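You operate a simulated robot arm through the tools that you are given. There is no shell and no other tool. Be economical: measure what you need, move in short steps, check, and stop when the job is done.

The job below is to be done with a simulated two-armed robot. You get a single attempt, and the scene is never put back.

Task
Shut the cards drawer. Press the orange button three times. Turn the white box dial to 60. Pick up the pink banded can with one hand, pass it to the other hand and put it on the upper right shelf of the high bench. Open the middle island drawer, take the run list card and put it in the inside of the middle island drawer, then shut the drawer. Put the dish on the top of the island bench away on the top of the high bench. Open the pads drawer, take the blue pad on the top of the island bench and put it away in the inside of the pads drawer and shut the drawer again. Pull the left door of the dishes cabinet open. Do these in any order. Set down upright: pink banded can, run list card.

The check looks at the end state, three seconds after you hand in, the way a careful person would. Anything else that was tipped, shoved, dropped, spilled or broken makes it a failure.

Robot
Two 7-joint arms with two-finger parallel grippers on one trunk, on a base that drives. Base frame: it is fixed to the floor where the robot stands at the start and does not move with it; the origin is under the middle of the robot, x ahead of it, y to its left, z up. Lengths are in m, angles in rad, forces in N, time in s.
The left shoulder is at the start at [0.02, 0.17, 1.428], the right one opposite. With the tool pointing down near the work surface each hand reaches from about 0.1 to 0.5 m from the robot's upright axis, wherever it stands, measured 20 degrees to its own side. Places, roughly: blue pad (6x9x3 cm) [-0.8, -0.2, 0.8]; cards drawer [0.7, 0.2, 0.6]; dish [-3.5, -1.75, 0.75]; high bench [-3.5, 1.6, 0.9]; inside of the middle island drawer [-3.1, -1.3, 0.4]; inside of the pads drawer [-0.5, 2.3, 0.6]; left door of the dishes cabinet [1, 0.3, 1.8]; middle island drawer [-3.1, -1.2, 0.4]; orange button [0.9, 0.1, 0.8]; pads drawer [-0.5, 2.2, 0.6]; pink banded can (5x5x9 cm) [-0.3, 1.9, 0.8]; run list card [-3.25, -1.75, 0.75]; upper right shelf of the high bench [-2.7, 2.1, 0.5]; white box dial [0.7, 0.7, 0.9]. Payload 3.8 kg a hand.
Tool frame (each hand has its own): the origin (TCP) lies between the finger pads and is the grasp point; the fingertips stand 0.03 m ahead of it; z points along the fingers, y is the line along which they close. Largest opening 0.11 m; finger width 0.02, thickness 0.01; the body of the gripper, 0.048 by 0.112 m, starts 0.055 m behind the TCP.
Orientation is told as [roll, pitch, yaw] about the base's x, y, z axes, in that order, counted from this pose: with the fingers straight down and closing along the base's y, the tool's x points along the base's -x, its y along +y and its z along -z.

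Tools
- The arms move only by the tool drive_tool. It takes "left_commands", "right_commands" or both (then of equal length, played together; a hand with none holds still); each is a list of rows, each a list of 6 numbers: the shift along the tool's x, y, z in units of 500 mm (1.0 is 500 mm), then the turn, a rotation vector about the tool's x, y, z in units of 90 degrees (1.0 is 90 degrees). In form: [[dx, dy, dz, rx, ry, rz], ...]. A call has 1 to 20 rows; each row is the pose to reach, as a shift and turn from the pose commanded when the call began, along the tool's axes at that moment. "left_jaw" and "right_jaw" are, for a hand that has rows, the gripper command, from -1 (fully open) to 1 (shut), values between in proportion, set as the call begins (left out, the last holds). A call with a number of a shift or a turn outside -1 to 1 is refused whole. Rows are played at 5 a second. More than 0.05 m and 0.15 rad between two rows, or a gripper value outside its range, and nothing of the call is played. Where a pose cannot be reached the arm comes as near as it can. A force on the tool above 40 N (or 10 N above the force at the start of the call, whichever is more), or a blocked arm, ends the call early, and 0.2 s more pass. The fingers move at their own pace (about 0.072 m/s each) and stop on an object; they squeeze with about 24 N. The grip force told is the motor's: it shows also when the fingers shut on nothing. Time passes only in rows, and 0.2 s behind the last, so rows that repeat a pose let the fingers close. The reply holds the time, the measured pose of the TCP, the force on the tool along the base axes, the opening and the grip force, in the units named above and with some noise, with the torque about the TCP (base axes, N m) and any sound that the robot's microphone picked up, and new pictures: "views" is both (left out), scene, wrist or none (wrist: the cameras of the hands that moved).
- Cameras (640 x 400 px; columns grow to the right, rows downward): "scene" is now at [0.0607, -0.0652, 1.5564]; the picture's right is [-0.86, -0.51, 0.00], its down [-0.39, 0.66, -0.64] and it looks along [0.33, -0.55, -0.76] (base axes); focal length 214 px, centre (320, 200). "left" rides on the left gripper at [0.072, -0.017, -0.103] in its tool frame; the picture's right is [0.23, 0.97, 0.00], its down [-0.76, 0.18, -0.62] and it looks along [-0.61, 0.14, 0.78] (tool axes); focal length 222 px, centre (320, 200). "right" rides on the right gripper at [0.072, 0.017, -0.103] in its tool frame; the picture's right is [-0.23, 0.97, 0.00], its down [-0.76, -0.18, -0.62] and it looks along [-0.61, -0.14, 0.78] (tool axes); focal length 222 px, centre (320, 200). There is no depth. A picture from a camera that has moved, and an enlarged one, comes with that camera's place and axes in the base frame and with its lens.
- slide_trunk(by): slides the trunk up (or, below 0, down) by that many m; the arms and the scene camera ride with it, the base frame stays. It gives what a move gives, with no picture.
- base_move(legs): drives the robot by 1 to 6 legs, each [ahead, turn to the left] in m and rad, along the robot's own axes; the way and the turn of a leg run together, so that a leg with both is an arc; at most 1.5 m and 3.142 rad a leg. The arms and the cameras ride along, it lands a little off, and it stops where it bumps. It gives what a move gives, and a new picture of the scene camera.
- aim_head(pan, tilt): turns the head with the scene camera to pan (to the left, within 1.396 rad either way) and tilt (down, from -0.506 to 1.204), counted from straight ahead of the robot. It gives what a move gives, and a new picture of the scene camera.
- zoom(camera, box): a new picture of the part [left, top, right, bottom] of that camera's present view, enlarged. It takes no simulated time.
- job_done(): hands the job in; it is judged then, once.

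Work in short steps. Places have to be worked out from the pictures, the camera data and where the tool is seen: move nearer, look again, correct. Check each grasp and each placing, and mend what went wrong. You have 493 turns and 360 pictures in all, those below and enlarged ones among them. Open the grippers and draw the arms clear of the work before you hand the job in, unless the task says otherwise; then end with one line.

The tools are called after ">>>" as a command line: name --argument value ..., lists and objects as JSON in quotes. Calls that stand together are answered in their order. drive_tool: Moves the arms, as the interface text tells. Its arguments: {"type":"object","properties":{"left_commands":{"type":"array"},"left_jaw":{"type":"number"},"right_commands":{"type":"array"},"right_jaw":{"type":"number"},"views":{"type":"string","enum":["both","scene","wrist","none"]}},"required":[]} The other tools are called the same way: slide_trunk (by) slides the trunk up or down; base_move (legs) drives the base; aim_head (pan, tilt) turns the head that bears the scene camera; zoom (camera, box) takes an enlarged picture of a part of a camera's view; job_done () hands the job in.

At the start:

```text
time_s: 0.0
left_ee_pos: [0.3991, 0.3504, 1.0003]
left_orientation: [0.001, -0.001, 0.0]
left_ft_force: [0.1, -0.2, 0.7]
left_moment: [0.0, 0.02, 0.0]
left_finger_gap: 0.11
left_gripper_force: 0.0
right_ee_pos: [0.2921, -0.0009, 1.653]
right_orientation: [-0.001, 0.001, -0.001]
right_ft_force: [0.3, 0.7, 0.8]
right_moment: [0.0, 0.0, 0.0]
right_finger_gap: 0.1102
right_gripper_force: 0.1
trunk travel left (down, up): [-0.525, 0.045]
robot x, y, heading: [0.0025, -0.004, 0.003]
head pan, tilt: [-1.031, 0.871]
```

scene: 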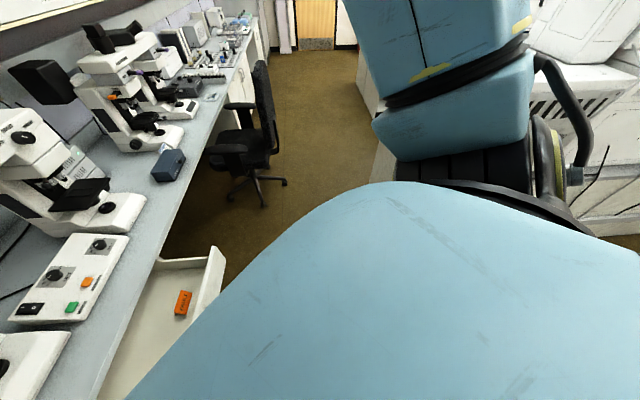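
right: 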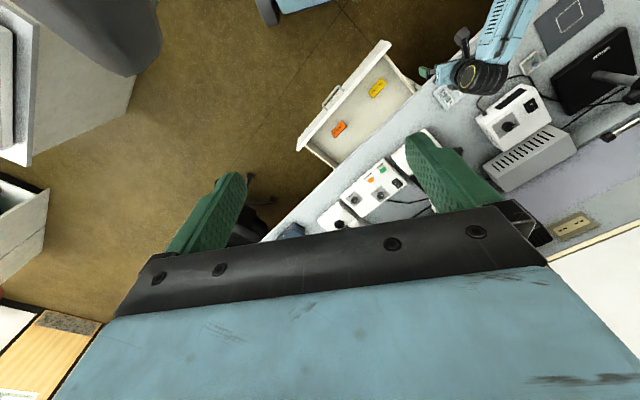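
left: 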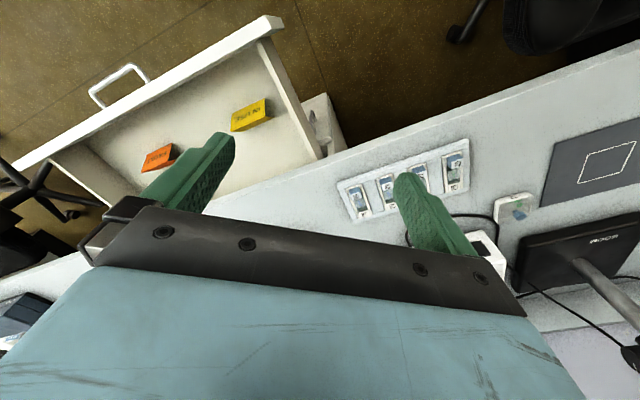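

I start by looking straight ahead to see the bench, the drawer and the button.

>>> aim_head --pan 0.2 --tilt 0.7

```text
time_s: 1.4
left_ee_pos: [0.3979, 0.3514, 1.0004]
left_orientation: [0.001, 0.001, 0.001]
left_ft_force: [0.3, 0.1, -0.1]
left_moment: [0.01, -0.02, 0.0]
left_finger_gap: 0.11
left_gripper_force: 0.0
right_ee_pos: [0.2928, -0.001, 1.6516]
right_orientation: [-0.002, -0.001, 0.001]
right_ft_force: [-1.0, 0.7, 0.2]
right_moment: [-0.01, 0.03, -0.01]
right_finger_gap: 0.1101
right_gripper_force: 0.1
trunk travel left (down, up): [-0.525, 0.045]
robot x, y, heading: [-0.0033, 0.001, 0.003]
head pan, tilt: [0.201, 0.7]
camera scene: at [0.1043, 0.0179, 1.5703], right [0.2, -0.98, 0.0], down [-0.63, -0.13, -0.76], along [0.75, 0.15, -0.64], focal length 214 px, centre (320, 200)
```

scene: 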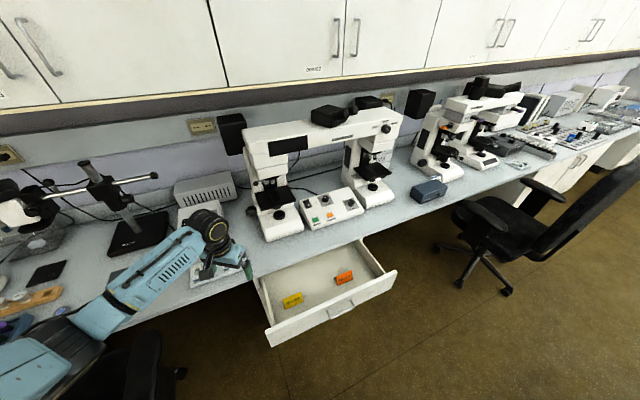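

The bench runs obliquely, with a normal near yaw 0.6. I zoom on the working area for the labels and the controls.

>>> zoom --camera "scene" --box '[160, 80, 420, 350]'

>>> aim_head --pan 0.7 --tilt 0.3

```text
1.48 times, centred on (290, 215) of scene
camera zoom: at [0.1043, 0.0179, 1.5703], right [0.2, -0.98, 0.0], down [-0.63, -0.13, -0.76], along [0.75, 0.15, -0.64], focal length 318 px, centre (364, 178)
```

zoom: 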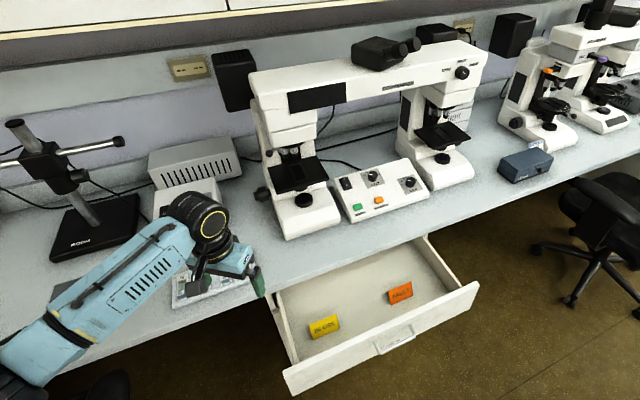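

```text
time_s: 2.4
left_ee_pos: [0.3991, 0.3509, 0.9998]
left_orientation: [-0.002, 0.0, 0.001]
left_ft_force: [-0.3, -0.1, -1.4]
left_moment: [0.01, 0.02, -0.02]
left_finger_gap: 0.1103
left_gripper_force: 0.1
right_ee_pos: [0.292, -0.0005, 1.6525]
right_orientation: [0.001, -0.001, 0.0]
right_ft_force: [-0.7, 0.0, -0.9]
right_moment: [-0.01, 0.0, 0.02]
right_finger_gap: 0.11
right_gripper_force: 0.0
trunk travel left (down, up): [-0.525, 0.045]
robot x, y, heading: [0.0016, 0.0006, -0.001]
head pan, tilt: [0.7, 0.3]
camera scene: at [0.0926, 0.0611, 1.6063], right [0.64, -0.77, 0.0], down [-0.23, -0.19, -0.96], along [0.73, 0.61, -0.3], focal length 214 px, centre (320, 200)
```

scene: 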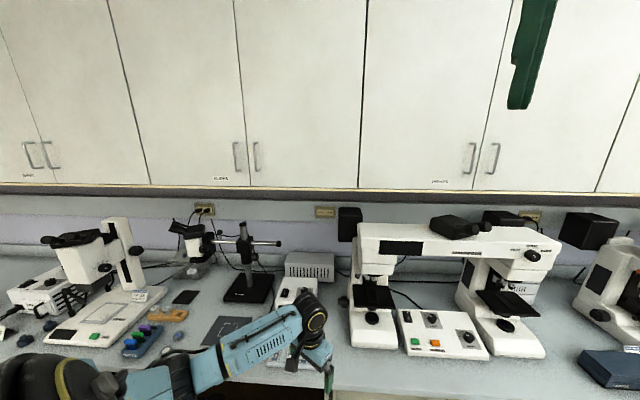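

The bench normal is at yaw of about 0.64 and the bench edge about 0.63 m away along it. I turn the robot to face the bench squarely.

>>> base_move --legs '[[0, 0.64]]'

>>> aim_head --pan -0.3 --tilt 0.95

```text
time_s: 4.5
left_ee_pos: [0.111, 0.519, 0.9982]
left_orientation: [0.0, -0.001, 0.637]
left_ft_force: [-0.4, 0.3, 0.4]
left_moment: [0.0, 0.01, -0.01]
left_finger_gap: 0.11
left_gripper_force: 0.1
right_ee_pos: [0.2341, 0.1717, 1.6514]
right_orientation: [0.001, 0.0, 0.638]
right_ft_force: [-0.7, 0.2, 0.8]
right_moment: [0.02, 0.0, -0.04]
right_finger_gap: 0.1101
right_gripper_force: 0.1
trunk travel left (down, up): [-0.525, 0.045]
robot x, y, heading: [0.0028, -0.0037, 0.639]
head pan, tilt: [0.7, 0.3]
camera scene: at [0.0385, 0.1044, 1.6064], right [0.97, -0.23, 0.0], down [-0.07, -0.29, -0.96], along [0.22, 0.93, -0.3], focal length 214 px, centre (320, 200)
```

scene: 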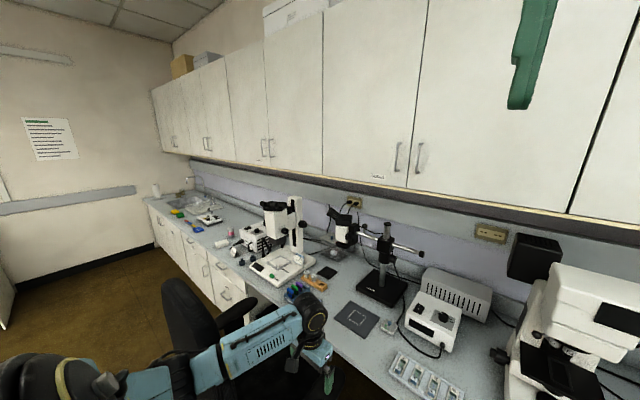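

```text
time_s: 5.8
left_ee_pos: [0.1121, 0.5204, 0.9994]
left_orientation: [0.001, -0.001, 0.637]
left_ft_force: [0.0, 1.0, 0.2]
left_moment: [0.02, 0.0, 0.01]
left_finger_gap: 0.1097
left_gripper_force: 0.1
right_ee_pos: [0.2359, 0.1737, 1.6524]
right_orientation: [0.0, -0.002, 0.637]
right_ft_force: [0.5, -0.4, 0.0]
right_moment: [-0.02, 0.01, 0.0]
right_finger_gap: 0.1102
right_gripper_force: 0.0
trunk travel left (down, up): [-0.525, 0.045]
robot x, y, heading: [-0.003, 0.0028, 0.636]
head pan, tilt: [-0.3, 0.949]
camera scene: at [0.0856, 0.0376, 1.5505], right [0.33, -0.94, 0.0], down [-0.77, -0.27, -0.58], along [0.55, 0.19, -0.81], focal length 214 px, centre (320, 200)
```

scene: 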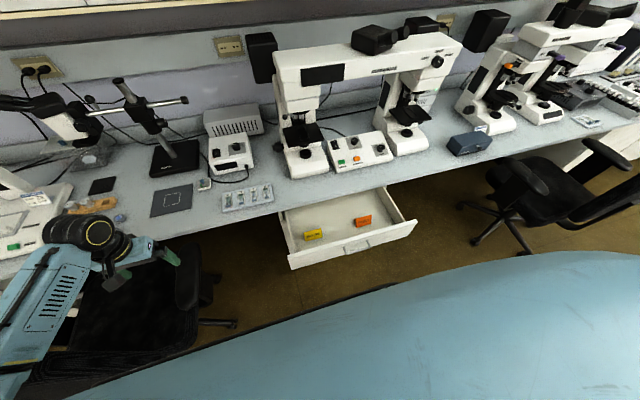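

Now a close look at the dial box, the button panel and the drawer.

>>> zoom --camera "scene" --box '[180, 100, 300, 175]'

>>> zoom --camera "scene" --box '[270, 120, 430, 270]'

```text
5.33 times, centred on (240, 138) of scene
camera zoom: at [0.0856, 0.0376, 1.5505], right [0.33, -0.94, 0.0], down [-0.77, -0.27, -0.58], along [0.55, 0.19, -0.81], focal length 1144 px, centre (747, 533)
```

zoom: 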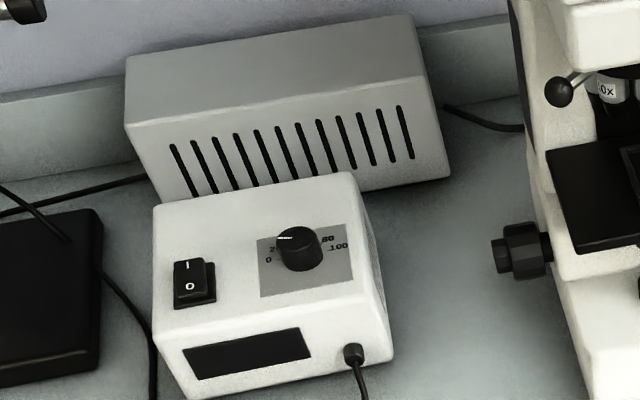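

```text
2.67 times, centred on (350, 195) of scene
camera zoom: at [0.0856, 0.0376, 1.5505], right [0.33, -0.94, 0.0], down [-0.77, -0.27, -0.58], along [0.55, 0.19, -0.81], focal length 572 px, centre (240, 213)
```

zoom: 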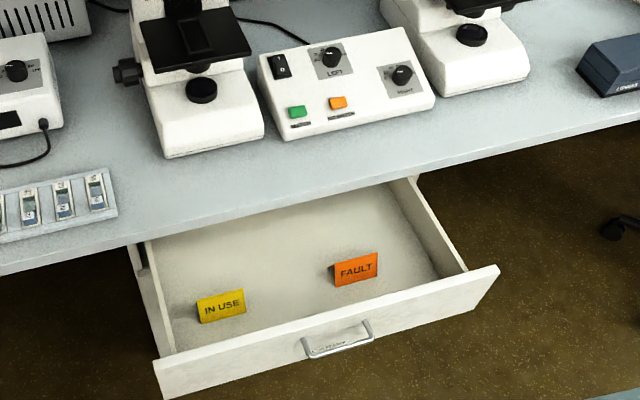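

The drawer front is about 0.41 m ahead of the robot axis and 0.29 m to its right at z≈0.65, with about 0.2 m to travel. I bring the right hand down with closed fingers pointing ahead, staying clear in front of it.

>>> drive_tool --right_commands '[[0, -0.045, 0.077, 0, -0.077, 0], [0, -0.09, 0.154, 0, -0.154, 0], [0, -0.135, 0.231, 0, -0.231, 0], [0, -0.18, 0.308, 0, -0.308, 0], [0, -0.225, 0.385, 0, -0.385, 0], [0, -0.27, 0.462, 0, -0.462, 0], [0, -0.315, 0.539, 0, -0.539, 0], [0, -0.36, 0.616, 0, -0.616, 0], [0, -0.405, 0.693, 0, -0.693, 0], [0, -0.45, 0.77, 0, -0.77, 0], [0, -0.495, 0.847, 0, -0.847, 0], [0, -0.54, 0.924, 0, -0.924, 0], [0, -0.58, 1.0, 0, -1, 0]]' --right_jaw 1 --views "both"

```text
time_s: 6.5
left_ee_pos: [0.112, 0.5207, 0.9994]
left_orientation: [0.0, -0.001, 0.636]
left_ft_force: [0.6, -0.4, -0.3]
left_moment: [0.01, 0.03, -0.05]
left_finger_gap: 0.1102
left_gripper_force: 0.1
right_ee_pos: [0.2705, 0.1333, 1.5711]
right_orientation: [0.029, -0.268, 0.601]
right_ft_force: [8.1, 8.2, 12.3]
right_moment: [-1.5, 2.1, -0.35]
right_finger_gap: 0.0113
right_gripper_force: 0.1
trunk travel left (down, up): [-0.525, 0.045]
robot x, y, heading: [-0.0015, 0.0025, 0.637]
head pan, tilt: [-0.3, 0.949]
stopped in row 3 (right hand): the force on the tool passed its limit at 80 N (the readings are from after the stop); the commanded pose is now the measured one
camera scene: at [0.085, 0.036, 1.5487], right [0.32, -0.95, 0.0], down [-0.78, -0.26, -0.56], along [0.53, 0.18, -0.83], focal length 214 px, centre (320, 200)
camera right: at [0.1823, 0.0898, 1.6509], right [-0.38, 0.92, 0.09], down [0.58, 0.16, 0.8], along [0.72, 0.35, -0.6], focal length 222 px, centre (320, 200)
```

scene: 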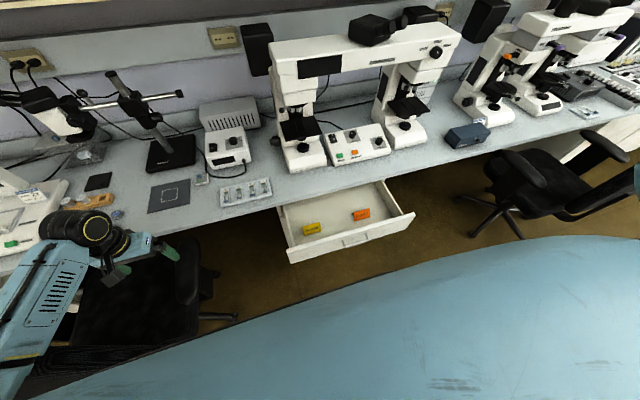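
right: 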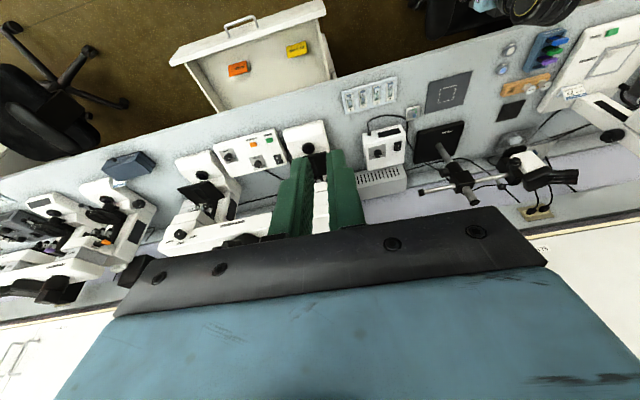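

The hand brushed the head while turning. I move it forward away from the head, then to the right, before descending.

>>> drive_tool --right_commands '[[-0.06, 0, 0.02, 0, 0, 0], [-0.13, 0, 0.035, 0, 0, 0], [-0.19, 0, 0.05, 0, 0, 0], [-0.19, -0.09, 0.05, 0, 0, 0], [-0.19, -0.18, 0.05, 0, 0, 0], [-0.19, -0.27, 0.05, 0, 0, 0], [-0.19, -0.36, 0.05, 0, 0, 0], [-0.19, -0.45, 0.05, 0, 0, 0], [-0.19, -0.52, 0.05, 0, 0, 0], [-0.19, -0.58, 0.05, 0, 0, 0]]' --views "scene"

```text
time_s: 8.7
left_ee_pos: [0.1116, 0.52, 1.0004]
left_orientation: [0.0, 0.001, 0.636]
left_ft_force: [-0.2, 0.4, 0.3]
left_moment: [0.0, -0.02, 0.02]
left_finger_gap: 0.11
left_gripper_force: 0.1
right_ee_pos: [0.5164, -0.0492, 1.5638]
right_orientation: [0.026, -0.267, 0.608]
right_ft_force: [0.7, 0.9, 0.2]
right_moment: [-0.01, 0.03, 0.03]
right_finger_gap: 0.0
right_gripper_force: 24.1
trunk travel left (down, up): [-0.525, 0.045]
robot x, y, heading: [0.0028, 0.0027, 0.64]
head pan, tilt: [-0.3, 0.949]
camera scene: at [0.0859, 0.0364, 1.5505], right [0.33, -0.94, 0.0], down [-0.77, -0.27, -0.58], along [0.55, 0.19, -0.81], focal length 214 px, centre (320, 200)
```

scene: 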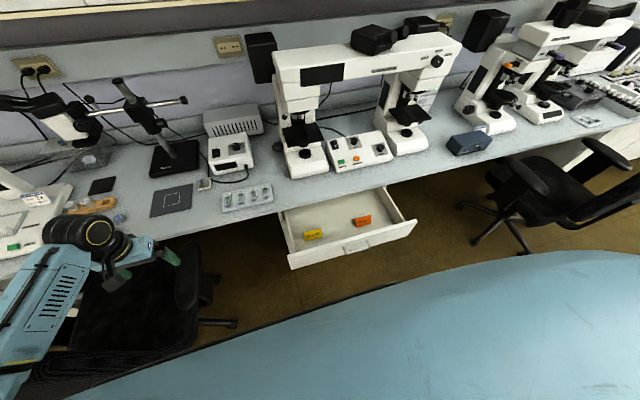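

Clear now. I descend half a metre while turning the fingers to point ahead.

>>> drive_tool --right_commands '[[0.036, 0.008, 0.076, 0, -0.069, 0], [0.072, 0.016, 0.152, 0, -0.138, 0], [0.108, 0.025, 0.228, 0, -0.207, 0], [0.143, 0.033, 0.303, 0, -0.277, 0], [0.179, 0.042, 0.379, 0, -0.346, 0], [0.215, 0.05, 0.455, 0, -0.415, 0], [0.251, 0.058, 0.531, 0, -0.484, 0], [0.287, 0.067, 0.607, 0, -0.553, 0], [0.322, 0.075, 0.683, 0, -0.622, 0], [0.358, 0.083, 0.758, 0, -0.692, 0], [0.394, 0.092, 0.834, 0, -0.761, 0], [0.43, 0.1, 0.91, 0, -0.83, 0]]' --views "both"

```text
time_s: 11.2
left_ee_pos: [0.1121, 0.5194, 0.9989]
left_orientation: [-0.001, -0.001, 0.637]
left_ft_force: [0.3, -0.2, 0.2]
left_moment: [0.02, -0.01, -0.02]
left_finger_gap: 0.11
left_gripper_force: 0.1
right_ee_pos: [0.5107, -0.1706, 1.211]
right_orientation: [0.574, -1.527, 0.088]
right_ft_force: [-0.1, -0.7, -0.1]
right_moment: [-0.02, 0.01, -0.01]
right_finger_gap: 0.0
right_gripper_force: 23.9
right hand out of reach, approached as far as the arm can: row 5, 6, 7, 8, 9, 10, 11, 12
trunk travel left (down, up): [-0.525, 0.045]
robot x, y, heading: [-0.0018, 0.0046, 0.639]
head pan, tilt: [-0.3, 0.949]
camera scene: at [0.0849, 0.0388, 1.5505], right [0.33, -0.94, 0.0], down [-0.77, -0.27, -0.58], along [0.55, 0.19, -0.81], focal length 214 px, centre (320, 200)
camera right: at [0.4158, -0.2204, 1.1421], right [-0.59, 0.77, 0.25], down [-0.35, -0.52, 0.78], along [0.73, 0.37, 0.57], focal length 222 px, centre (320, 200)
```

scene: 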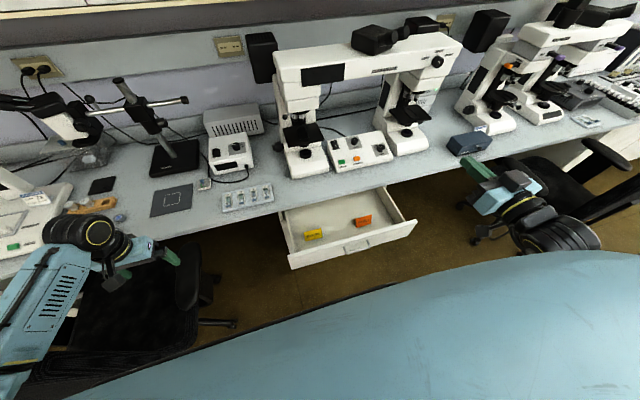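
right: 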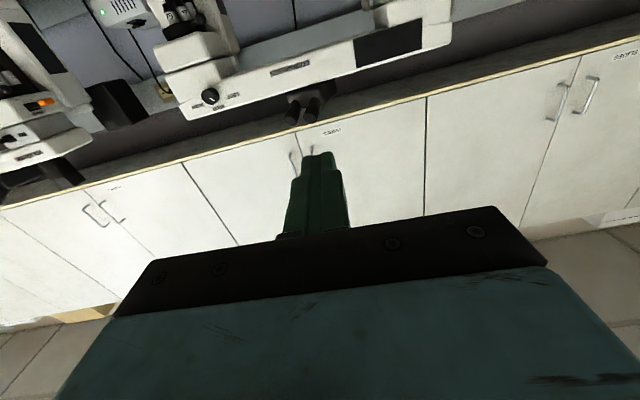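

The right arm can't go lower with the fingers level, so I'll use the trunk. First I lift the left hand so that it won't descend onto the chair.

>>> drive_tool --left_commands '[[0, 0, -0.09, 0, 0, 0], [0, 0, -0.18, 0, 0, 0], [0, 0, -0.27, 0, 0, 0], [0, 0, -0.36, 0, 0, 0], [0, 0, -0.45, 0, 0, 0], [0, 0, -0.54, 0, 0, 0], [0, 0, -0.63, 0, 0, 0], [0, 0, -0.72, 0, 0, 0], [0, 0, -0.81, 0, 0, 0], [0, 0, -0.9, 0, 0, 0]]' --views "none"

>>> aim_head --pan -0.5 --tilt 0.8

```text
time_s: 13.4
left_ee_pos: [0.1122, 0.5189, 1.4495]
left_orientation: [-0.002, 0.001, 0.639]
left_ft_force: [-0.2, 0.2, 0.4]
left_moment: [-0.04, -0.01, 0.02]
left_finger_gap: 0.11
left_gripper_force: 0.3
right_ee_pos: [0.5123, -0.1717, 1.2107]
right_orientation: [0.584, -1.523, 0.079]
right_ft_force: [0.6, -0.6, -0.6]
right_moment: [-0.01, 0.02, 0.01]
right_finger_gap: 0.0
right_gripper_force: 24.7
trunk travel left (down, up): [-0.525, 0.045]
robot x, y, heading: [-0.003, -0.0019, 0.634]
head pan, tilt: [-0.3, 0.949]
```

```text
time_s: 14.2
left_ee_pos: [0.1122, 0.5214, 1.4475]
left_orientation: [-0.001, -0.001, 0.635]
left_ft_force: [0.8, 0.0, 0.5]
left_moment: [-0.02, -0.02, -0.01]
left_finger_gap: 0.1102
left_gripper_force: 0.1
right_ee_pos: [0.5112, -0.1718, 1.2092]
right_orientation: [0.564, -1.524, 0.095]
right_ft_force: [1.5, 0.8, 0.2]
right_moment: [-0.03, 0.0, -0.02]
right_finger_gap: 0.0001
right_gripper_force: 24.0
trunk travel left (down, up): [-0.525, 0.045]
robot x, y, heading: [0.0028, 0.0008, 0.636]
head pan, tilt: [-0.499, 0.799]
camera scene: at [0.097, 0.0249, 1.562], right [0.14, -0.99, 0.0], down [-0.71, -0.1, -0.7], along [0.69, 0.1, -0.72], focal length 214 px, centre (320, 200)
```

scene: 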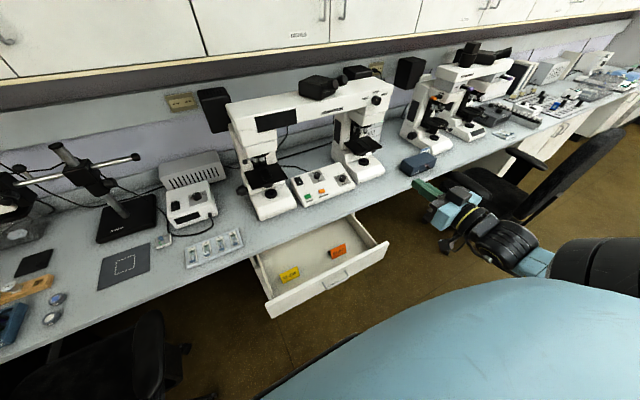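

I lower the trunk to bring the right hand to drawer height, keeping it in front of the drawer.

>>> slide_trunk --by -0.5

>>> aim_head --pan -0.6 --tilt 0.6

```text
refused: -0.5 is not a number from -0.4 to 0.4
```

```text
time_s: 14.9
left_ee_pos: [0.1117, 0.5195, 1.45]
left_orientation: [-0.001, -0.001, 0.638]
left_ft_force: [-0.4, 0.3, -0.3]
left_moment: [0.0, 0.03, 0.0]
left_finger_gap: 0.1099
left_gripper_force: 0.1
right_ee_pos: [0.5123, -0.1728, 1.2099]
right_orientation: [0.569, -1.523, 0.091]
right_ft_force: [-0.2, 0.4, -0.4]
right_moment: [0.03, -0.01, 0.0]
right_finger_gap: 0.0001
right_gripper_force: 24.3
trunk travel left (down, up): [-0.525, 0.045]
robot x, y, heading: [0.0, 0.0028, 0.631]
head pan, tilt: [-0.6, 0.6]
camera scene: at [0.1054, 0.0166, 1.5789], right [0.04, -1.0, 0.0], down [-0.57, -0.02, -0.82], along [0.82, 0.03, -0.57], focal length 214 px, centre (320, 200)
```

scene: 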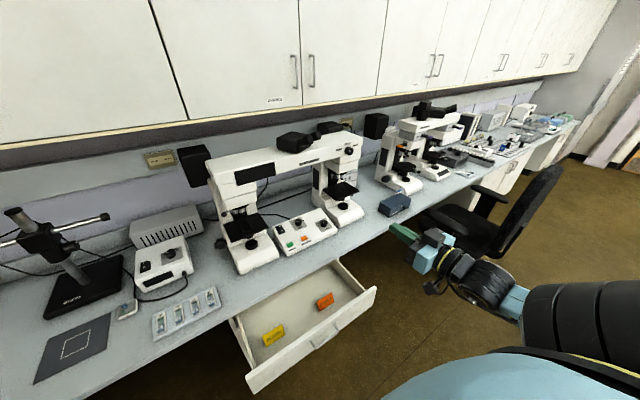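

The slide limit is 0.4 m per call, so I lower by 0.4 first.

>>> slide_trunk --by -0.4

>>> aim_head --pan -0.6 --tilt 0.7

```text
time_s: 18.7
left_ee_pos: [0.1138, 0.508, 1.0573]
left_orientation: [0.011, -0.01, 0.639]
left_ft_force: [-0.9, -1.0, -0.3]
left_moment: [0.0, 0.0, 0.0]
left_finger_gap: 0.1098
left_gripper_force: 0.1
right_ee_pos: [0.5127, -0.1809, 0.8076]
right_orientation: [0.835, -1.523, -0.173]
right_ft_force: [-0.2, 0.5, -0.7]
right_moment: [0.01, 0.01, -0.04]
right_finger_gap: 0.0
right_gripper_force: 23.8
trunk travel left (down, up): [-0.125, 0.445]
robot x, y, heading: [-0.0021, -0.0017, 0.636]
head pan, tilt: [-0.6, 0.6]
```

```text
time_s: 19.4
left_ee_pos: [0.1128, 0.5078, 1.0572]
left_orientation: [0.012, -0.011, 0.636]
left_ft_force: [0.1, -0.7, -0.2]
left_moment: [-0.01, 0.02, -0.01]
left_finger_gap: 0.1099
left_gripper_force: 0.1
right_ee_pos: [0.5134, -0.1811, 0.8072]
right_orientation: [0.842, -1.522, -0.182]
right_ft_force: [0.3, -0.1, -0.5]
right_moment: [0.02, 0.0, 0.0]
right_finger_gap: 0.0001
right_gripper_force: 23.9
trunk travel left (down, up): [-0.125, 0.445]
robot x, y, heading: [-0.0022, 0.0001, 0.639]
head pan, tilt: [-0.6, 0.7]
camera scene: at [0.1034, 0.0026, 1.1705], right [0.04, -1.0, -0.01], down [-0.64, -0.01, -0.76], along [0.76, 0.04, -0.64], focal length 214 px, centre (320, 200)
```

scene: 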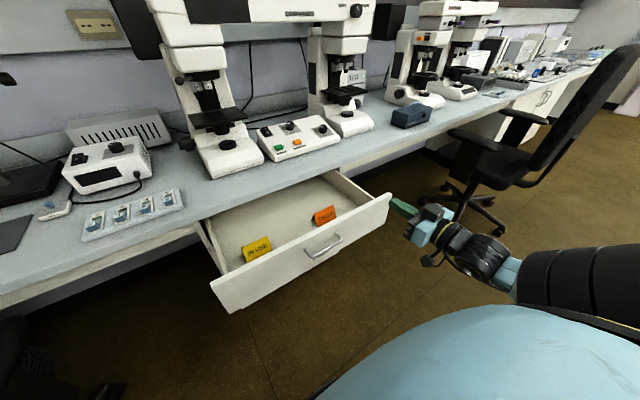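

The handle is at about (0.49, 0.02, 0.67). I lower the trunk by 0.12 more and shift the hand left until it is in front of the face, just right of the handle.

>>> slide_trunk --by -0.12

>>> drive_tool --right_commands '[[0, 0.07, 0, 0, 0, 0], [0, 0.14, 0, 0, 0, 0], [0, 0.2, 0, 0, 0, 0]]' --views "scene"

```text
time_s: 20.9
left_ee_pos: [0.1143, 0.5201, 0.9289]
left_orientation: [0.0, 0.002, 0.641]
left_ft_force: [0.3, 0.3, 0.1]
left_moment: [0.0, 0.01, -0.03]
left_finger_gap: 0.11
left_gripper_force: 0.1
right_ee_pos: [0.5122, -0.1732, 0.6891]
right_orientation: [0.587, -1.524, 0.072]
right_ft_force: [0.9, -0.8, 0.3]
right_moment: [-0.03, 0.02, -0.01]
right_finger_gap: 0.0
right_gripper_force: 24.0
trunk travel left (down, up): [-0.005, 0.565]
robot x, y, heading: [0.0008, -0.0043, 0.636]
head pan, tilt: [-0.6, 0.7]
```

```text
time_s: 21.7
left_ee_pos: [0.1131, 0.5189, 0.9306]
left_orientation: [0.0, -0.001, 0.638]
left_ft_force: [-0.5, -0.3, 0.3]
left_moment: [0.02, -0.01, 0.01]
left_finger_gap: 0.11
left_gripper_force: 0.0
right_ee_pos: [0.5052, -0.1411, 0.7225]
right_orientation: [0.558, -1.521, 0.106]
right_ft_force: [0.0, 0.1, 0.6]
right_moment: [0.0, -0.01, 0.01]
right_finger_gap: 0.0
right_gripper_force: 23.7
right hand out of reach, approached as far as the arm can: row 1, 2, 3
trunk travel left (down, up): [-0.005, 0.565]
robot x, y, heading: [-0.0001, 0.0013, 0.637]
head pan, tilt: [-0.6, 0.7]
camera scene: at [0.1025, 0.0157, 1.0503], right [0.04, -1.0, 0.0], down [-0.64, -0.02, -0.76], along [0.76, 0.03, -0.64], focal length 214 px, centre (320, 200)
```

scene: 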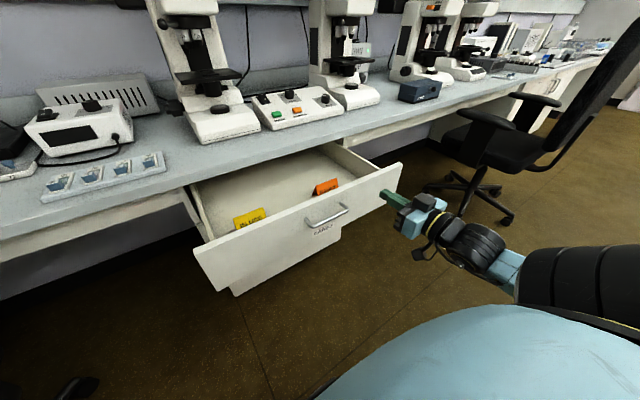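

The arm is too folded to come inward here. I back the base 0.1 m so the hand can reach the drawer centre extended.

>>> base_move --legs '[[-0.1, 0]]'

>>> drive_tool --right_commands '[[0.02, 0.05, 0.05, 0, 0, 0], [0.04, 0.1, 0.1, 0, 0, 0], [0.06, 0.15, 0.15, 0, 0, 0], [0.08, 0.16, 0.16, 0, 0, 0]]' --views "scene"

```text
time_s: 22.9
left_ee_pos: [0.0338, 0.4622, 0.9288]
left_orientation: [0.002, 0.0, 0.636]
left_ft_force: [0.2, 0.0, 0.0]
left_moment: [-0.01, 0.03, 0.02]
left_finger_gap: 0.11
left_gripper_force: 0.0
right_ee_pos: [0.4257, -0.2002, 0.7231]
right_orientation: [0.543, -1.523, 0.122]
right_ft_force: [-0.6, 0.9, -0.3]
right_moment: [-0.01, 0.0, -0.01]
right_finger_gap: 0.0
right_gripper_force: 24.1
trunk travel left (down, up): [-0.005, 0.565]
robot x, y, heading: [-0.0766, -0.0609, 0.643]
head pan, tilt: [-0.6, 0.7]
camera scene: at [0.0228, -0.0422, 1.0503], right [0.04, -1.0, 0.0], down [-0.64, -0.02, -0.77], along [0.76, 0.03, -0.64], focal length 214 px, centre (320, 200)
```

scene: 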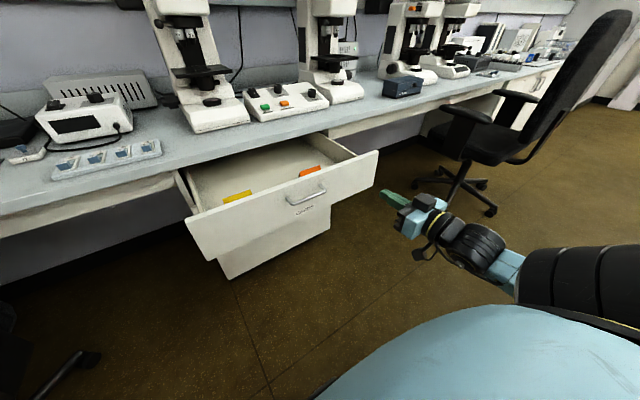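

```text
time_s: 23.9
left_ee_pos: [0.0339, 0.4622, 0.93]
left_orientation: [0.001, 0.0, 0.637]
left_ft_force: [0.2, 0.9, -0.4]
left_moment: [0.0, -0.03, -0.03]
left_finger_gap: 0.1099
left_gripper_force: 0.1
right_ee_pos: [0.4214, -0.1888, 0.7356]
right_orientation: [0.521, -1.52, 0.145]
right_ft_force: [-0.9, 0.5, 0.8]
right_moment: [-0.03, 0.0, 0.01]
right_finger_gap: 0.0
right_gripper_force: 23.8
right hand out of reach, approached as far as the arm can: row 1, 2, 3, 4
trunk travel left (down, up): [-0.005, 0.565]
robot x, y, heading: [-0.0794, -0.0607, 0.639]
head pan, tilt: [-0.6, 0.7]
camera scene: at [0.0229, -0.0421, 1.0503], right [0.04, -1.0, 0.0], down [-0.64, -0.02, -0.76], along [0.76, 0.03, -0.64], focal length 214 px, centre (320, 200)
```

scene: 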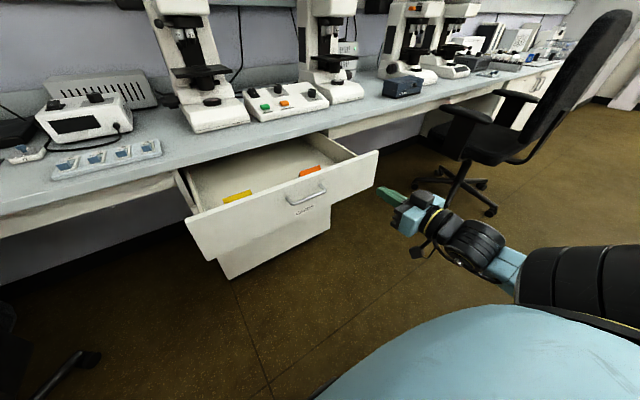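

The arm seems to be at a wrist limit in the level pose. I tilt the fingers downward about 40° and try the forward-left shift again.

>>> drive_tool --right_commands '[[0, 0, 0.0, 0, 0.09, 0], [0, 0, 0.0, 0, 0.18, 0], [0.0, 0, 0, 0, 0.27, 0], [0, 0.0, 0, 0, 0.36, 0], [0, 0, 0, 0, 0.45, 0], [0, 0.08, 0.02, 0, 0.45, 0], [0, 0.15, 0.04, 0, 0.45, 0]]' --views "scene"

```text
time_s: 25.4
left_ee_pos: [0.0342, 0.4629, 0.9288]
left_orientation: [0.001, 0.001, 0.637]
left_ft_force: [0.3, -0.5, 0.1]
left_moment: [0.01, 0.01, -0.01]
left_finger_gap: 0.1101
left_gripper_force: 0.1
right_ee_pos: [0.429, -0.1116, 0.731]
right_orientation: [0.037, -0.819, 0.638]
right_ft_force: [-0.5, 0.5, -0.1]
right_moment: [0.0, -0.01, -0.01]
right_finger_gap: 0.0
right_gripper_force: 24.3
right hand out of reach, approached as far as the arm can: row 2, 3, 4, 5, 6, 7
trunk travel left (down, up): [-0.005, 0.565]
robot x, y, heading: [-0.0809, -0.062, 0.636]
head pan, tilt: [-0.6, 0.7]
camera scene: at [0.0229, -0.0417, 1.0503], right [0.04, -1.0, 0.0], down [-0.64, -0.02, -0.76], along [0.76, 0.03, -0.64], focal length 214 px, centre (320, 200)
```

scene: 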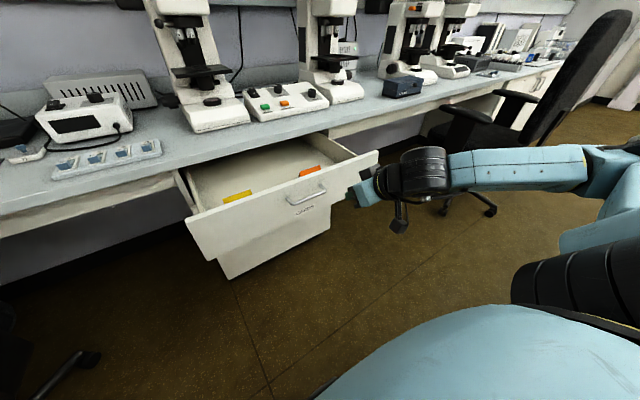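

The arm is now freely configured. I move forward and slightly down to reach the drawer face right of the handle.

>>> drive_tool --right_commands '[[0.03, 0, 0.08, 0, 0, 0], [-0.02, 0, 0.15, 0, 0, 0], [-0.06, 0, 0.2, 0, 0, 0], [-0.091, 0, 0.244, 0, 0, 0]]' --views "scene"

```text
time_s: 26.4
left_ee_pos: [0.0331, 0.4617, 0.9303]
left_orientation: [0.0, 0.001, 0.637]
left_ft_force: [0.7, 0.1, 0.1]
left_moment: [0.03, 0.0, -0.02]
left_finger_gap: 0.1096
left_gripper_force: 0.0
right_ee_pos: [0.5226, -0.0365, 0.6839]
right_orientation: [0.039, -0.82, 0.637]
right_ft_force: [0.3, -0.1, -0.9]
right_moment: [0.01, -0.02, -0.01]
right_finger_gap: 0.0002
right_gripper_force: 24.1
trunk travel left (down, up): [-0.005, 0.565]
robot x, y, heading: [-0.0769, -0.0605, 0.637]
head pan, tilt: [-0.6, 0.7]
camera scene: at [0.0229, -0.042, 1.0502], right [0.04, -1.0, 0.0], down [-0.64, -0.02, -0.76], along [0.76, 0.03, -0.64], focal length 214 px, centre (320, 200)
```

scene: 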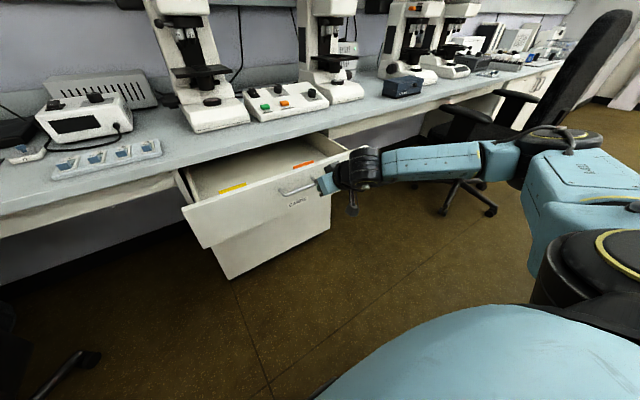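

The hand is at the face. I push forward gently in 2 cm rows.

>>> drive_tool --right_commands '[[-0.02, 0, 0.022, 0, 0, 0], [-0.041, 0, 0.044, 0, 0, 0], [-0.061, 0, 0.066, 0, 0, 0], [-0.082, 0, 0.088, 0, 0, 0], [-0.102, 0, 0.11, 0, 0, 0], [-0.123, 0, 0.132, 0, 0, 0], [-0.143, 0, 0.153, 0, 0, 0], [-0.164, 0, 0.175, 0, 0, 0], [-0.184, 0, 0.197, 0, 0, 0], [-0.205, 0, 0.219, 0, 0, 0]]' --views "scene"

```text
time_s: 28.6
left_ee_pos: [0.0335, 0.4626, 0.9287]
left_orientation: [-0.001, -0.001, 0.636]
left_ft_force: [-0.4, 0.6, 0.5]
left_moment: [0.01, 0.02, 0.0]
left_finger_gap: 0.11
left_gripper_force: 0.0
right_ee_pos: [0.641, 0.0565, 0.6825]
right_orientation: [0.038, -0.821, 0.638]
right_ft_force: [-0.2, -0.2, -1.5]
right_moment: [0.12, -0.08, 0.01]
right_finger_gap: 0.0001
right_gripper_force: 24.0
trunk travel left (down, up): [-0.005, 0.565]
robot x, y, heading: [-0.078, -0.0607, 0.638]
head pan, tilt: [-0.6, 0.7]
camera scene: at [0.0231, -0.0419, 1.0502], right [0.04, -1.0, 0.0], down [-0.64, -0.02, -0.76], along [0.76, 0.03, -0.64], focal length 214 px, centre (320, 200)
```

scene: 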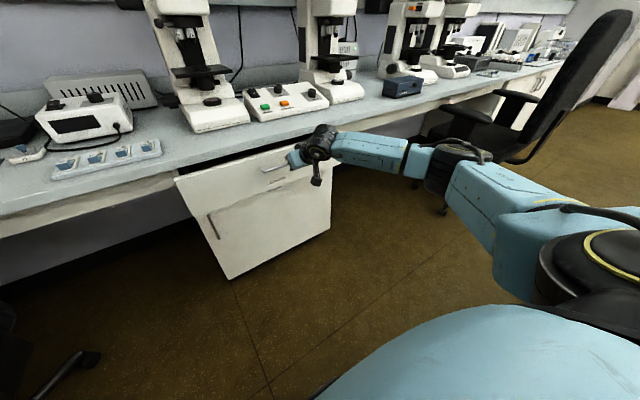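

The drawer slides freely. I keep pushing until it stops.

>>> drive_tool --right_commands '[[-0.014, 0, 0.015, 0, 0, 0], [-0.028, 0, 0.03, 0, 0, 0], [-0.042, 0, 0.045, 0, 0, 0], [-0.056, 0, 0.06, 0, 0, 0], [-0.07, 0, 0.075, 0, 0, 0], [-0.084, 0, 0.09, 0, 0, 0], [-0.098, 0, 0.105, 0, 0, 0], [-0.112, 0, 0.12, 0, 0, 0]]' --views "scene"

```text
time_s: 30.3
left_ee_pos: [0.0335, 0.4615, 0.9293]
left_orientation: [-0.001, 0.002, 0.636]
left_ft_force: [0.0, 0.8, 0.4]
left_moment: [-0.04, 0.04, -0.03]
left_finger_gap: 0.11
left_gripper_force: 0.0
right_ee_pos: [0.6952, 0.0977, 0.674]
right_orientation: [0.033, -0.799, 0.638]
right_ft_force: [0.3, -0.3, -0.5]
right_moment: [0.01, 0.02, 0.0]
right_finger_gap: 0.0
right_gripper_force: 23.6
trunk travel left (down, up): [-0.005, 0.565]
robot x, y, heading: [-0.0797, -0.0594, 0.629]
head pan, tilt: [-0.6, 0.7]
stopped in row 8 (right hand): the force on the tool passed its limit at 75 N (the readings are from after the stop); the commanded pose is now the measured one
camera scene: at [0.023, -0.0421, 1.0502], right [0.03, -1.0, 0.0], down [-0.64, -0.02, -0.76], along [0.76, 0.03, -0.65], focal length 214 px, centre (320, 200)
```

scene: 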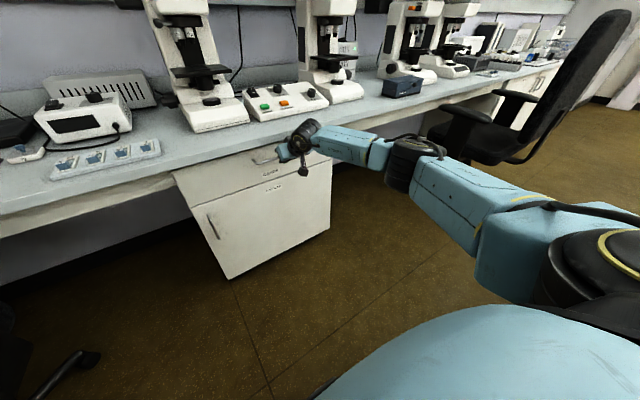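

The drawer hit its stop. I back the hand away and check that it is fully shut.

>>> drive_tool --right_commands '[[0.04, 0, -0.043, 0, 0, 0], [0.1, 0, -0.1, 0, 0, 0], [0.15, 0, -0.155, 0, 0, 0], [0.209, 0, -0.215, 0, 0, 0], [0.28, 0, -0.28, 0, 0, 0]]' --views "none"

>>> zoom --camera "scene" --box '[130, 60, 370, 290]'

```text
time_s: 31.5
left_ee_pos: [0.0331, 0.4596, 0.9294]
left_orientation: [0.001, 0.0, 0.635]
left_ft_force: [0.1, -0.7, -0.3]
left_moment: [0.03, -0.03, 0.01]
left_finger_gap: 0.1101
left_gripper_force: 0.0
right_ee_pos: [0.5386, -0.0263, 0.6709]
right_orientation: [0.033, -0.799, 0.637]
right_ft_force: [0.2, 0.2, 0.3]
right_moment: [0.0, 0.0, -0.02]
right_finger_gap: 0.0001
right_gripper_force: 23.9
trunk travel left (down, up): [-0.005, 0.565]
robot x, y, heading: [-0.0802, -0.0573, 0.635]
head pan, tilt: [-0.6, 0.7]
```

```text
1.74 times, centred on (250, 175) of scene
camera zoom: at [0.0221, -0.0427, 1.0503], right [0.03, -1.0, 0.0], down [-0.64, -0.02, -0.77], along [0.76, 0.03, -0.64], focal length 373 px, centre (442, 244)
```

zoom: 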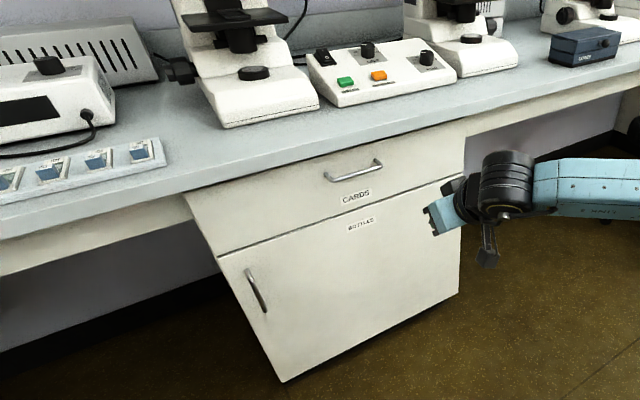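

The cards drawer is flush. Now I raise the trunk and drive 0.2 m closer for the orange button.

>>> slide_trunk --by 0.3

>>> base_move --legs '[[0.2, 0]]'

```text
time_s: 34.5
left_ee_pos: [0.0345, 0.4622, 1.2292]
left_orientation: [0.0, -0.001, 0.636]
left_ft_force: [0.3, 0.3, 0.3]
left_moment: [0.0, 0.02, 0.03]
left_finger_gap: 0.1101
left_gripper_force: 0.1
right_ee_pos: [0.5386, -0.026, 0.9696]
right_orientation: [0.033, -0.801, 0.638]
right_ft_force: [-0.2, -0.2, 0.0]
right_moment: [-0.01, 0.02, -0.01]
right_finger_gap: 0.0
right_gripper_force: 24.2
trunk travel left (down, up): [-0.305, 0.265]
robot x, y, heading: [-0.0806, -0.0585, 0.638]
head pan, tilt: [-0.6, 0.7]
```

```text
time_s: 36.1
left_ee_pos: [0.1939, 0.5802, 1.2293]
left_orientation: [0.001, 0.002, 0.634]
left_ft_force: [0.2, 0.2, -0.4]
left_moment: [0.02, 0.04, 0.03]
left_finger_gap: 0.1098
left_gripper_force: 0.1
right_ee_pos: [0.7009, 0.0931, 0.9697]
right_orientation: [0.033, -0.8, 0.638]
right_ft_force: [-0.6, 0.4, -0.1]
right_moment: [0.01, 0.01, -0.01]
right_finger_gap: 0.0001
right_gripper_force: 23.8
trunk travel left (down, up): [-0.305, 0.265]
robot x, y, heading: [0.0806, 0.0601, 0.633]
head pan, tilt: [-0.6, 0.7]
camera scene: at [0.184, 0.0763, 1.3502], right [0.03, -1.0, 0.0], down [-0.64, -0.02, -0.76], along [0.76, 0.03, -0.64], focal length 214 px, centre (320, 200)
```

scene: 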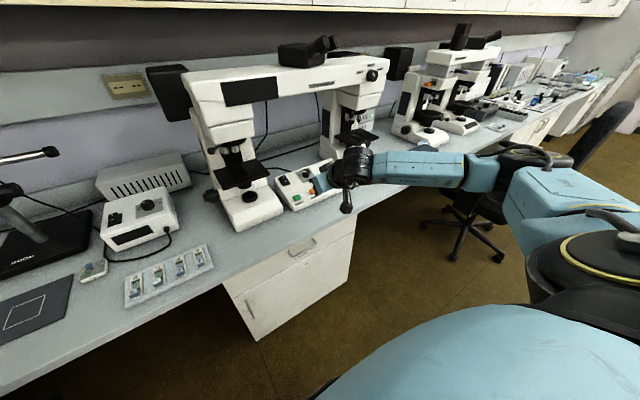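

The hand is at (0.70, 0.09, 0.97), the button at about (0.908, 0.126, 0.788). I move right, then forward and down to hover 4 cm over the button.

>>> drive_tool --right_commands '[[0, -0.09, 0, 0, 0, 0], [0, -0.18, 0, 0, 0, 0], [-0.05, -0.194, 0.06, 0, 0, 0], [-0.1, -0.194, 0.11, 0, 0, 0], [-0.13, -0.194, 0.17, 0, 0, 0], [-0.15, -0.194, 0.23, 0, 0, 0], [-0.12, -0.194, 0.3, 0, 0, 0], [-0.09, -0.194, 0.35, 0, 0, 0], [-0.057, -0.194, 0.403, 0, 0, 0]]' --views "both"

```text
time_s: 38.1
left_ee_pos: [0.1935, 0.5787, 1.2294]
left_orientation: [0.0, 0.001, 0.634]
left_ft_force: [-0.6, -0.6, 0.8]
left_moment: [0.0, -0.03, 0.0]
left_finger_gap: 0.1101
left_gripper_force: 0.1
right_ee_pos: [0.8814, 0.1138, 0.8776]
right_orientation: [0.035, -0.801, 0.635]
right_ft_force: [0.9, -0.6, -0.2]
right_moment: [0.01, 0.0, 0.0]
right_finger_gap: 0.0
right_gripper_force: 24.1
right hand out of reach, approached as far as the arm can: row 9
trunk travel left (down, up): [-0.305, 0.265]
robot x, y, heading: [0.0828, 0.0612, 0.63]
head pan, tilt: [-0.6, 0.7]
camera scene: at [0.1832, 0.0753, 1.3503], right [0.03, -1.0, 0.0], down [-0.64, -0.02, -0.76], along [0.76, 0.03, -0.64], focal length 214 px, centre (320, 200)
camera right: at [0.7732, 0.0505, 0.8979], right [-0.47, 0.86, 0.19], down [0.19, -0.11, 0.98], along [0.86, 0.49, -0.11], focal length 222 px, centre (320, 200)
```

scene: 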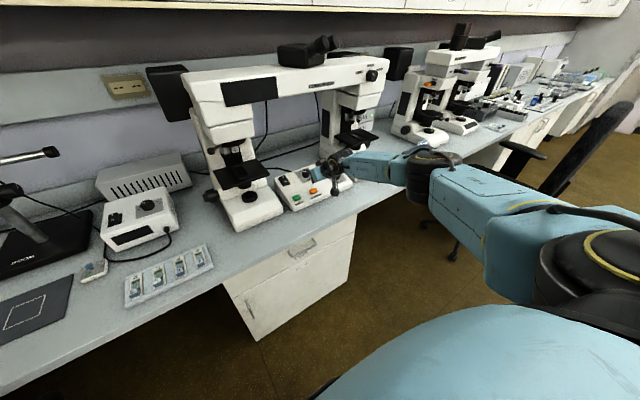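
right: 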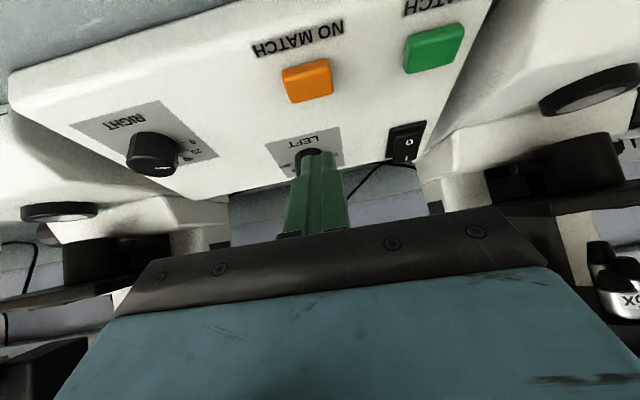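

The tip sits almost over the button but the arm is near full stretch. I retract the hand 0.1 m, drive 0.1 m forward, and then press.

>>> drive_tool --right_commands '[[0.046, 0, -0.048, 0, 0, 0], [0.092, 0, -0.096, 0, 0, 0], [0.139, 0, -0.143, 0, 0, 0]]' --views "none"

>>> base_move --legs '[[0.1, 0]]'

```text
time_s: 38.9
left_ee_pos: [0.1952, 0.5779, 1.2296]
left_orientation: [0.0, 0.0, 0.633]
left_ft_force: [-0.7, -0.9, -0.4]
left_moment: [0.0, -0.03, -0.03]
left_finger_gap: 0.1098
left_gripper_force: 0.0
right_ee_pos: [0.802, 0.0527, 0.8795]
right_orientation: [0.036, -0.802, 0.636]
right_ft_force: [0.8, -0.8, 0.5]
right_moment: [-0.01, -0.04, 0.0]
right_finger_gap: 0.0
right_gripper_force: 24.2
trunk travel left (down, up): [-0.305, 0.265]
robot x, y, heading: [0.0795, 0.0616, 0.635]
head pan, tilt: [-0.6, 0.7]
```

```text
time_s: 40.1
left_ee_pos: [0.2755, 0.639, 1.2299]
left_orientation: [-0.001, 0.001, 0.632]
left_ft_force: [0.9, 0.6, 0.1]
left_moment: [-0.02, 0.05, 0.02]
left_finger_gap: 0.1099
left_gripper_force: 0.0
right_ee_pos: [0.8824, 0.1116, 0.8774]
right_orientation: [0.033, -0.796, 0.638]
right_ft_force: [0.1, -0.2, 0.6]
right_moment: [-0.01, -0.03, 0.0]
right_finger_gap: 0.0001
right_gripper_force: 24.5
trunk travel left (down, up): [-0.305, 0.265]
robot x, y, heading: [0.1574, 0.1176, 0.633]
head pan, tilt: [-0.6, 0.7]
camera scene: at [0.2638, 0.135, 1.3502], right [0.03, -1.0, 0.0], down [-0.64, -0.02, -0.76], along [0.76, 0.03, -0.64], focal length 214 px, centre (320, 200)
```

scene: 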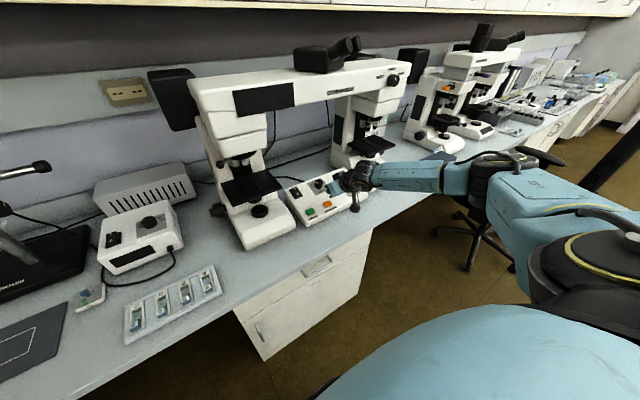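

I lower to about 2 cm above the button and check alignment with the wrist camera.

>>> drive_tool --right_commands '[[0.029, 0, 0.042, 0, 0, 0], [0.058, 0, 0.084, 0, 0, 0]]' --views "wrist"

```text
time_s: 40.7
left_ee_pos: [0.2729, 0.6377, 1.2297]
left_orientation: [-0.003, 0.0, 0.634]
left_ft_force: [0.4, -0.1, 0.0]
left_moment: [-0.01, -0.01, -0.01]
left_finger_gap: 0.1099
left_gripper_force: 0.1
right_ee_pos: [0.8894, 0.1186, 0.8325]
right_orientation: [0.033, -0.808, 0.637]
right_ft_force: [-1.2, -2.2, 13.6]
right_moment: [0.06, -0.09, -0.06]
right_finger_gap: 0.0
right_gripper_force: 23.9
trunk travel left (down, up): [-0.305, 0.265]
robot x, y, heading: [0.1617, 0.119, 0.629]
head pan, tilt: [-0.6, 0.7]
heard: click
camera right: at [0.7813, 0.0549, 0.8513], right [-0.47, 0.86, 0.19], down [0.18, -0.11, 0.98], along [0.86, 0.49, -0.1], focal length 222 px, centre (320, 200)
```

right: 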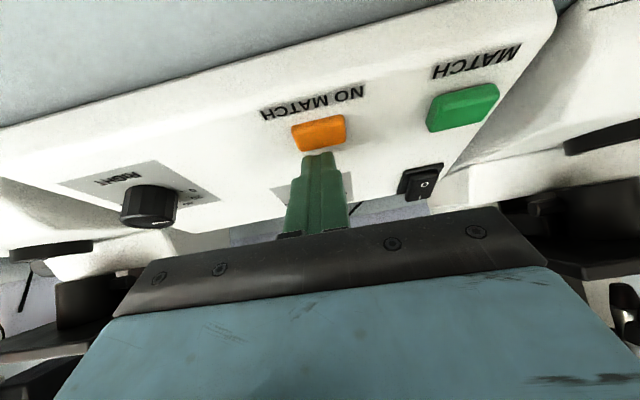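

A click: the first press registered (13.6 N). I lift 2 cm and press again.

>>> drive_tool --right_commands '[[-0.029, 0, -0.028, 0, 0, 0], [-0.029, 0, -0.028, 0, 0, 0], [-0.029, 0, -0.028, 0, 0, 0]]' --views "wrist"

>>> drive_tool --right_commands '[[0.014, 0, 0.014, 0, 0, 0], [0.029, 0, 0.028, 0, 0, 0], [0.029, 0, 0.028, 0, 0, 0]]' --views "none"

```text
time_s: 41.5
left_ee_pos: [0.274, 0.6373, 1.229]
left_orientation: [0.0, 0.001, 0.634]
left_ft_force: [-0.8, 0.1, -0.4]
left_moment: [0.01, -0.01, 0.04]
left_finger_gap: 0.1098
left_gripper_force: 0.0
right_ee_pos: [0.8895, 0.1167, 0.848]
right_orientation: [0.033, -0.802, 0.638]
right_ft_force: [0.2, 0.1, -0.3]
right_moment: [0.02, 0.02, -0.02]
right_finger_gap: 0.0001
right_gripper_force: 24.0
trunk travel left (down, up): [-0.305, 0.265]
robot x, y, heading: [0.1623, 0.1121, 0.63]
head pan, tilt: [-0.6, 0.7]
camera right: at [0.7807, 0.054, 0.8681], right [-0.47, 0.86, 0.19], down [0.19, -0.11, 0.98], along [0.86, 0.49, -0.11], focal length 222 px, centre (320, 200)
```

right: 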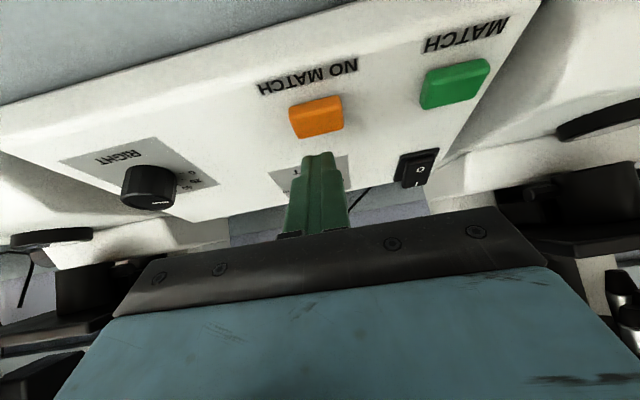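

```text
time_s: 42.3
left_ee_pos: [0.2742, 0.6385, 1.2297]
left_orientation: [0.0, 0.0, 0.633]
left_ft_force: [-1.2, -0.5, 0.0]
left_moment: [0.01, 0.02, 0.01]
left_finger_gap: 0.11
left_gripper_force: 0.1
right_ee_pos: [0.8901, 0.1186, 0.8318]
right_orientation: [0.034, -0.809, 0.637]
right_ft_force: [8.4, 3.6, 13.4]
right_moment: [0.27, -0.31, -0.01]
right_finger_gap: 0.0003
right_gripper_force: 24.6
trunk travel left (down, up): [-0.305, 0.265]
robot x, y, heading: [0.161, 0.1182, 0.637]
head pan, tilt: [-0.6, 0.7]
heard: click
```

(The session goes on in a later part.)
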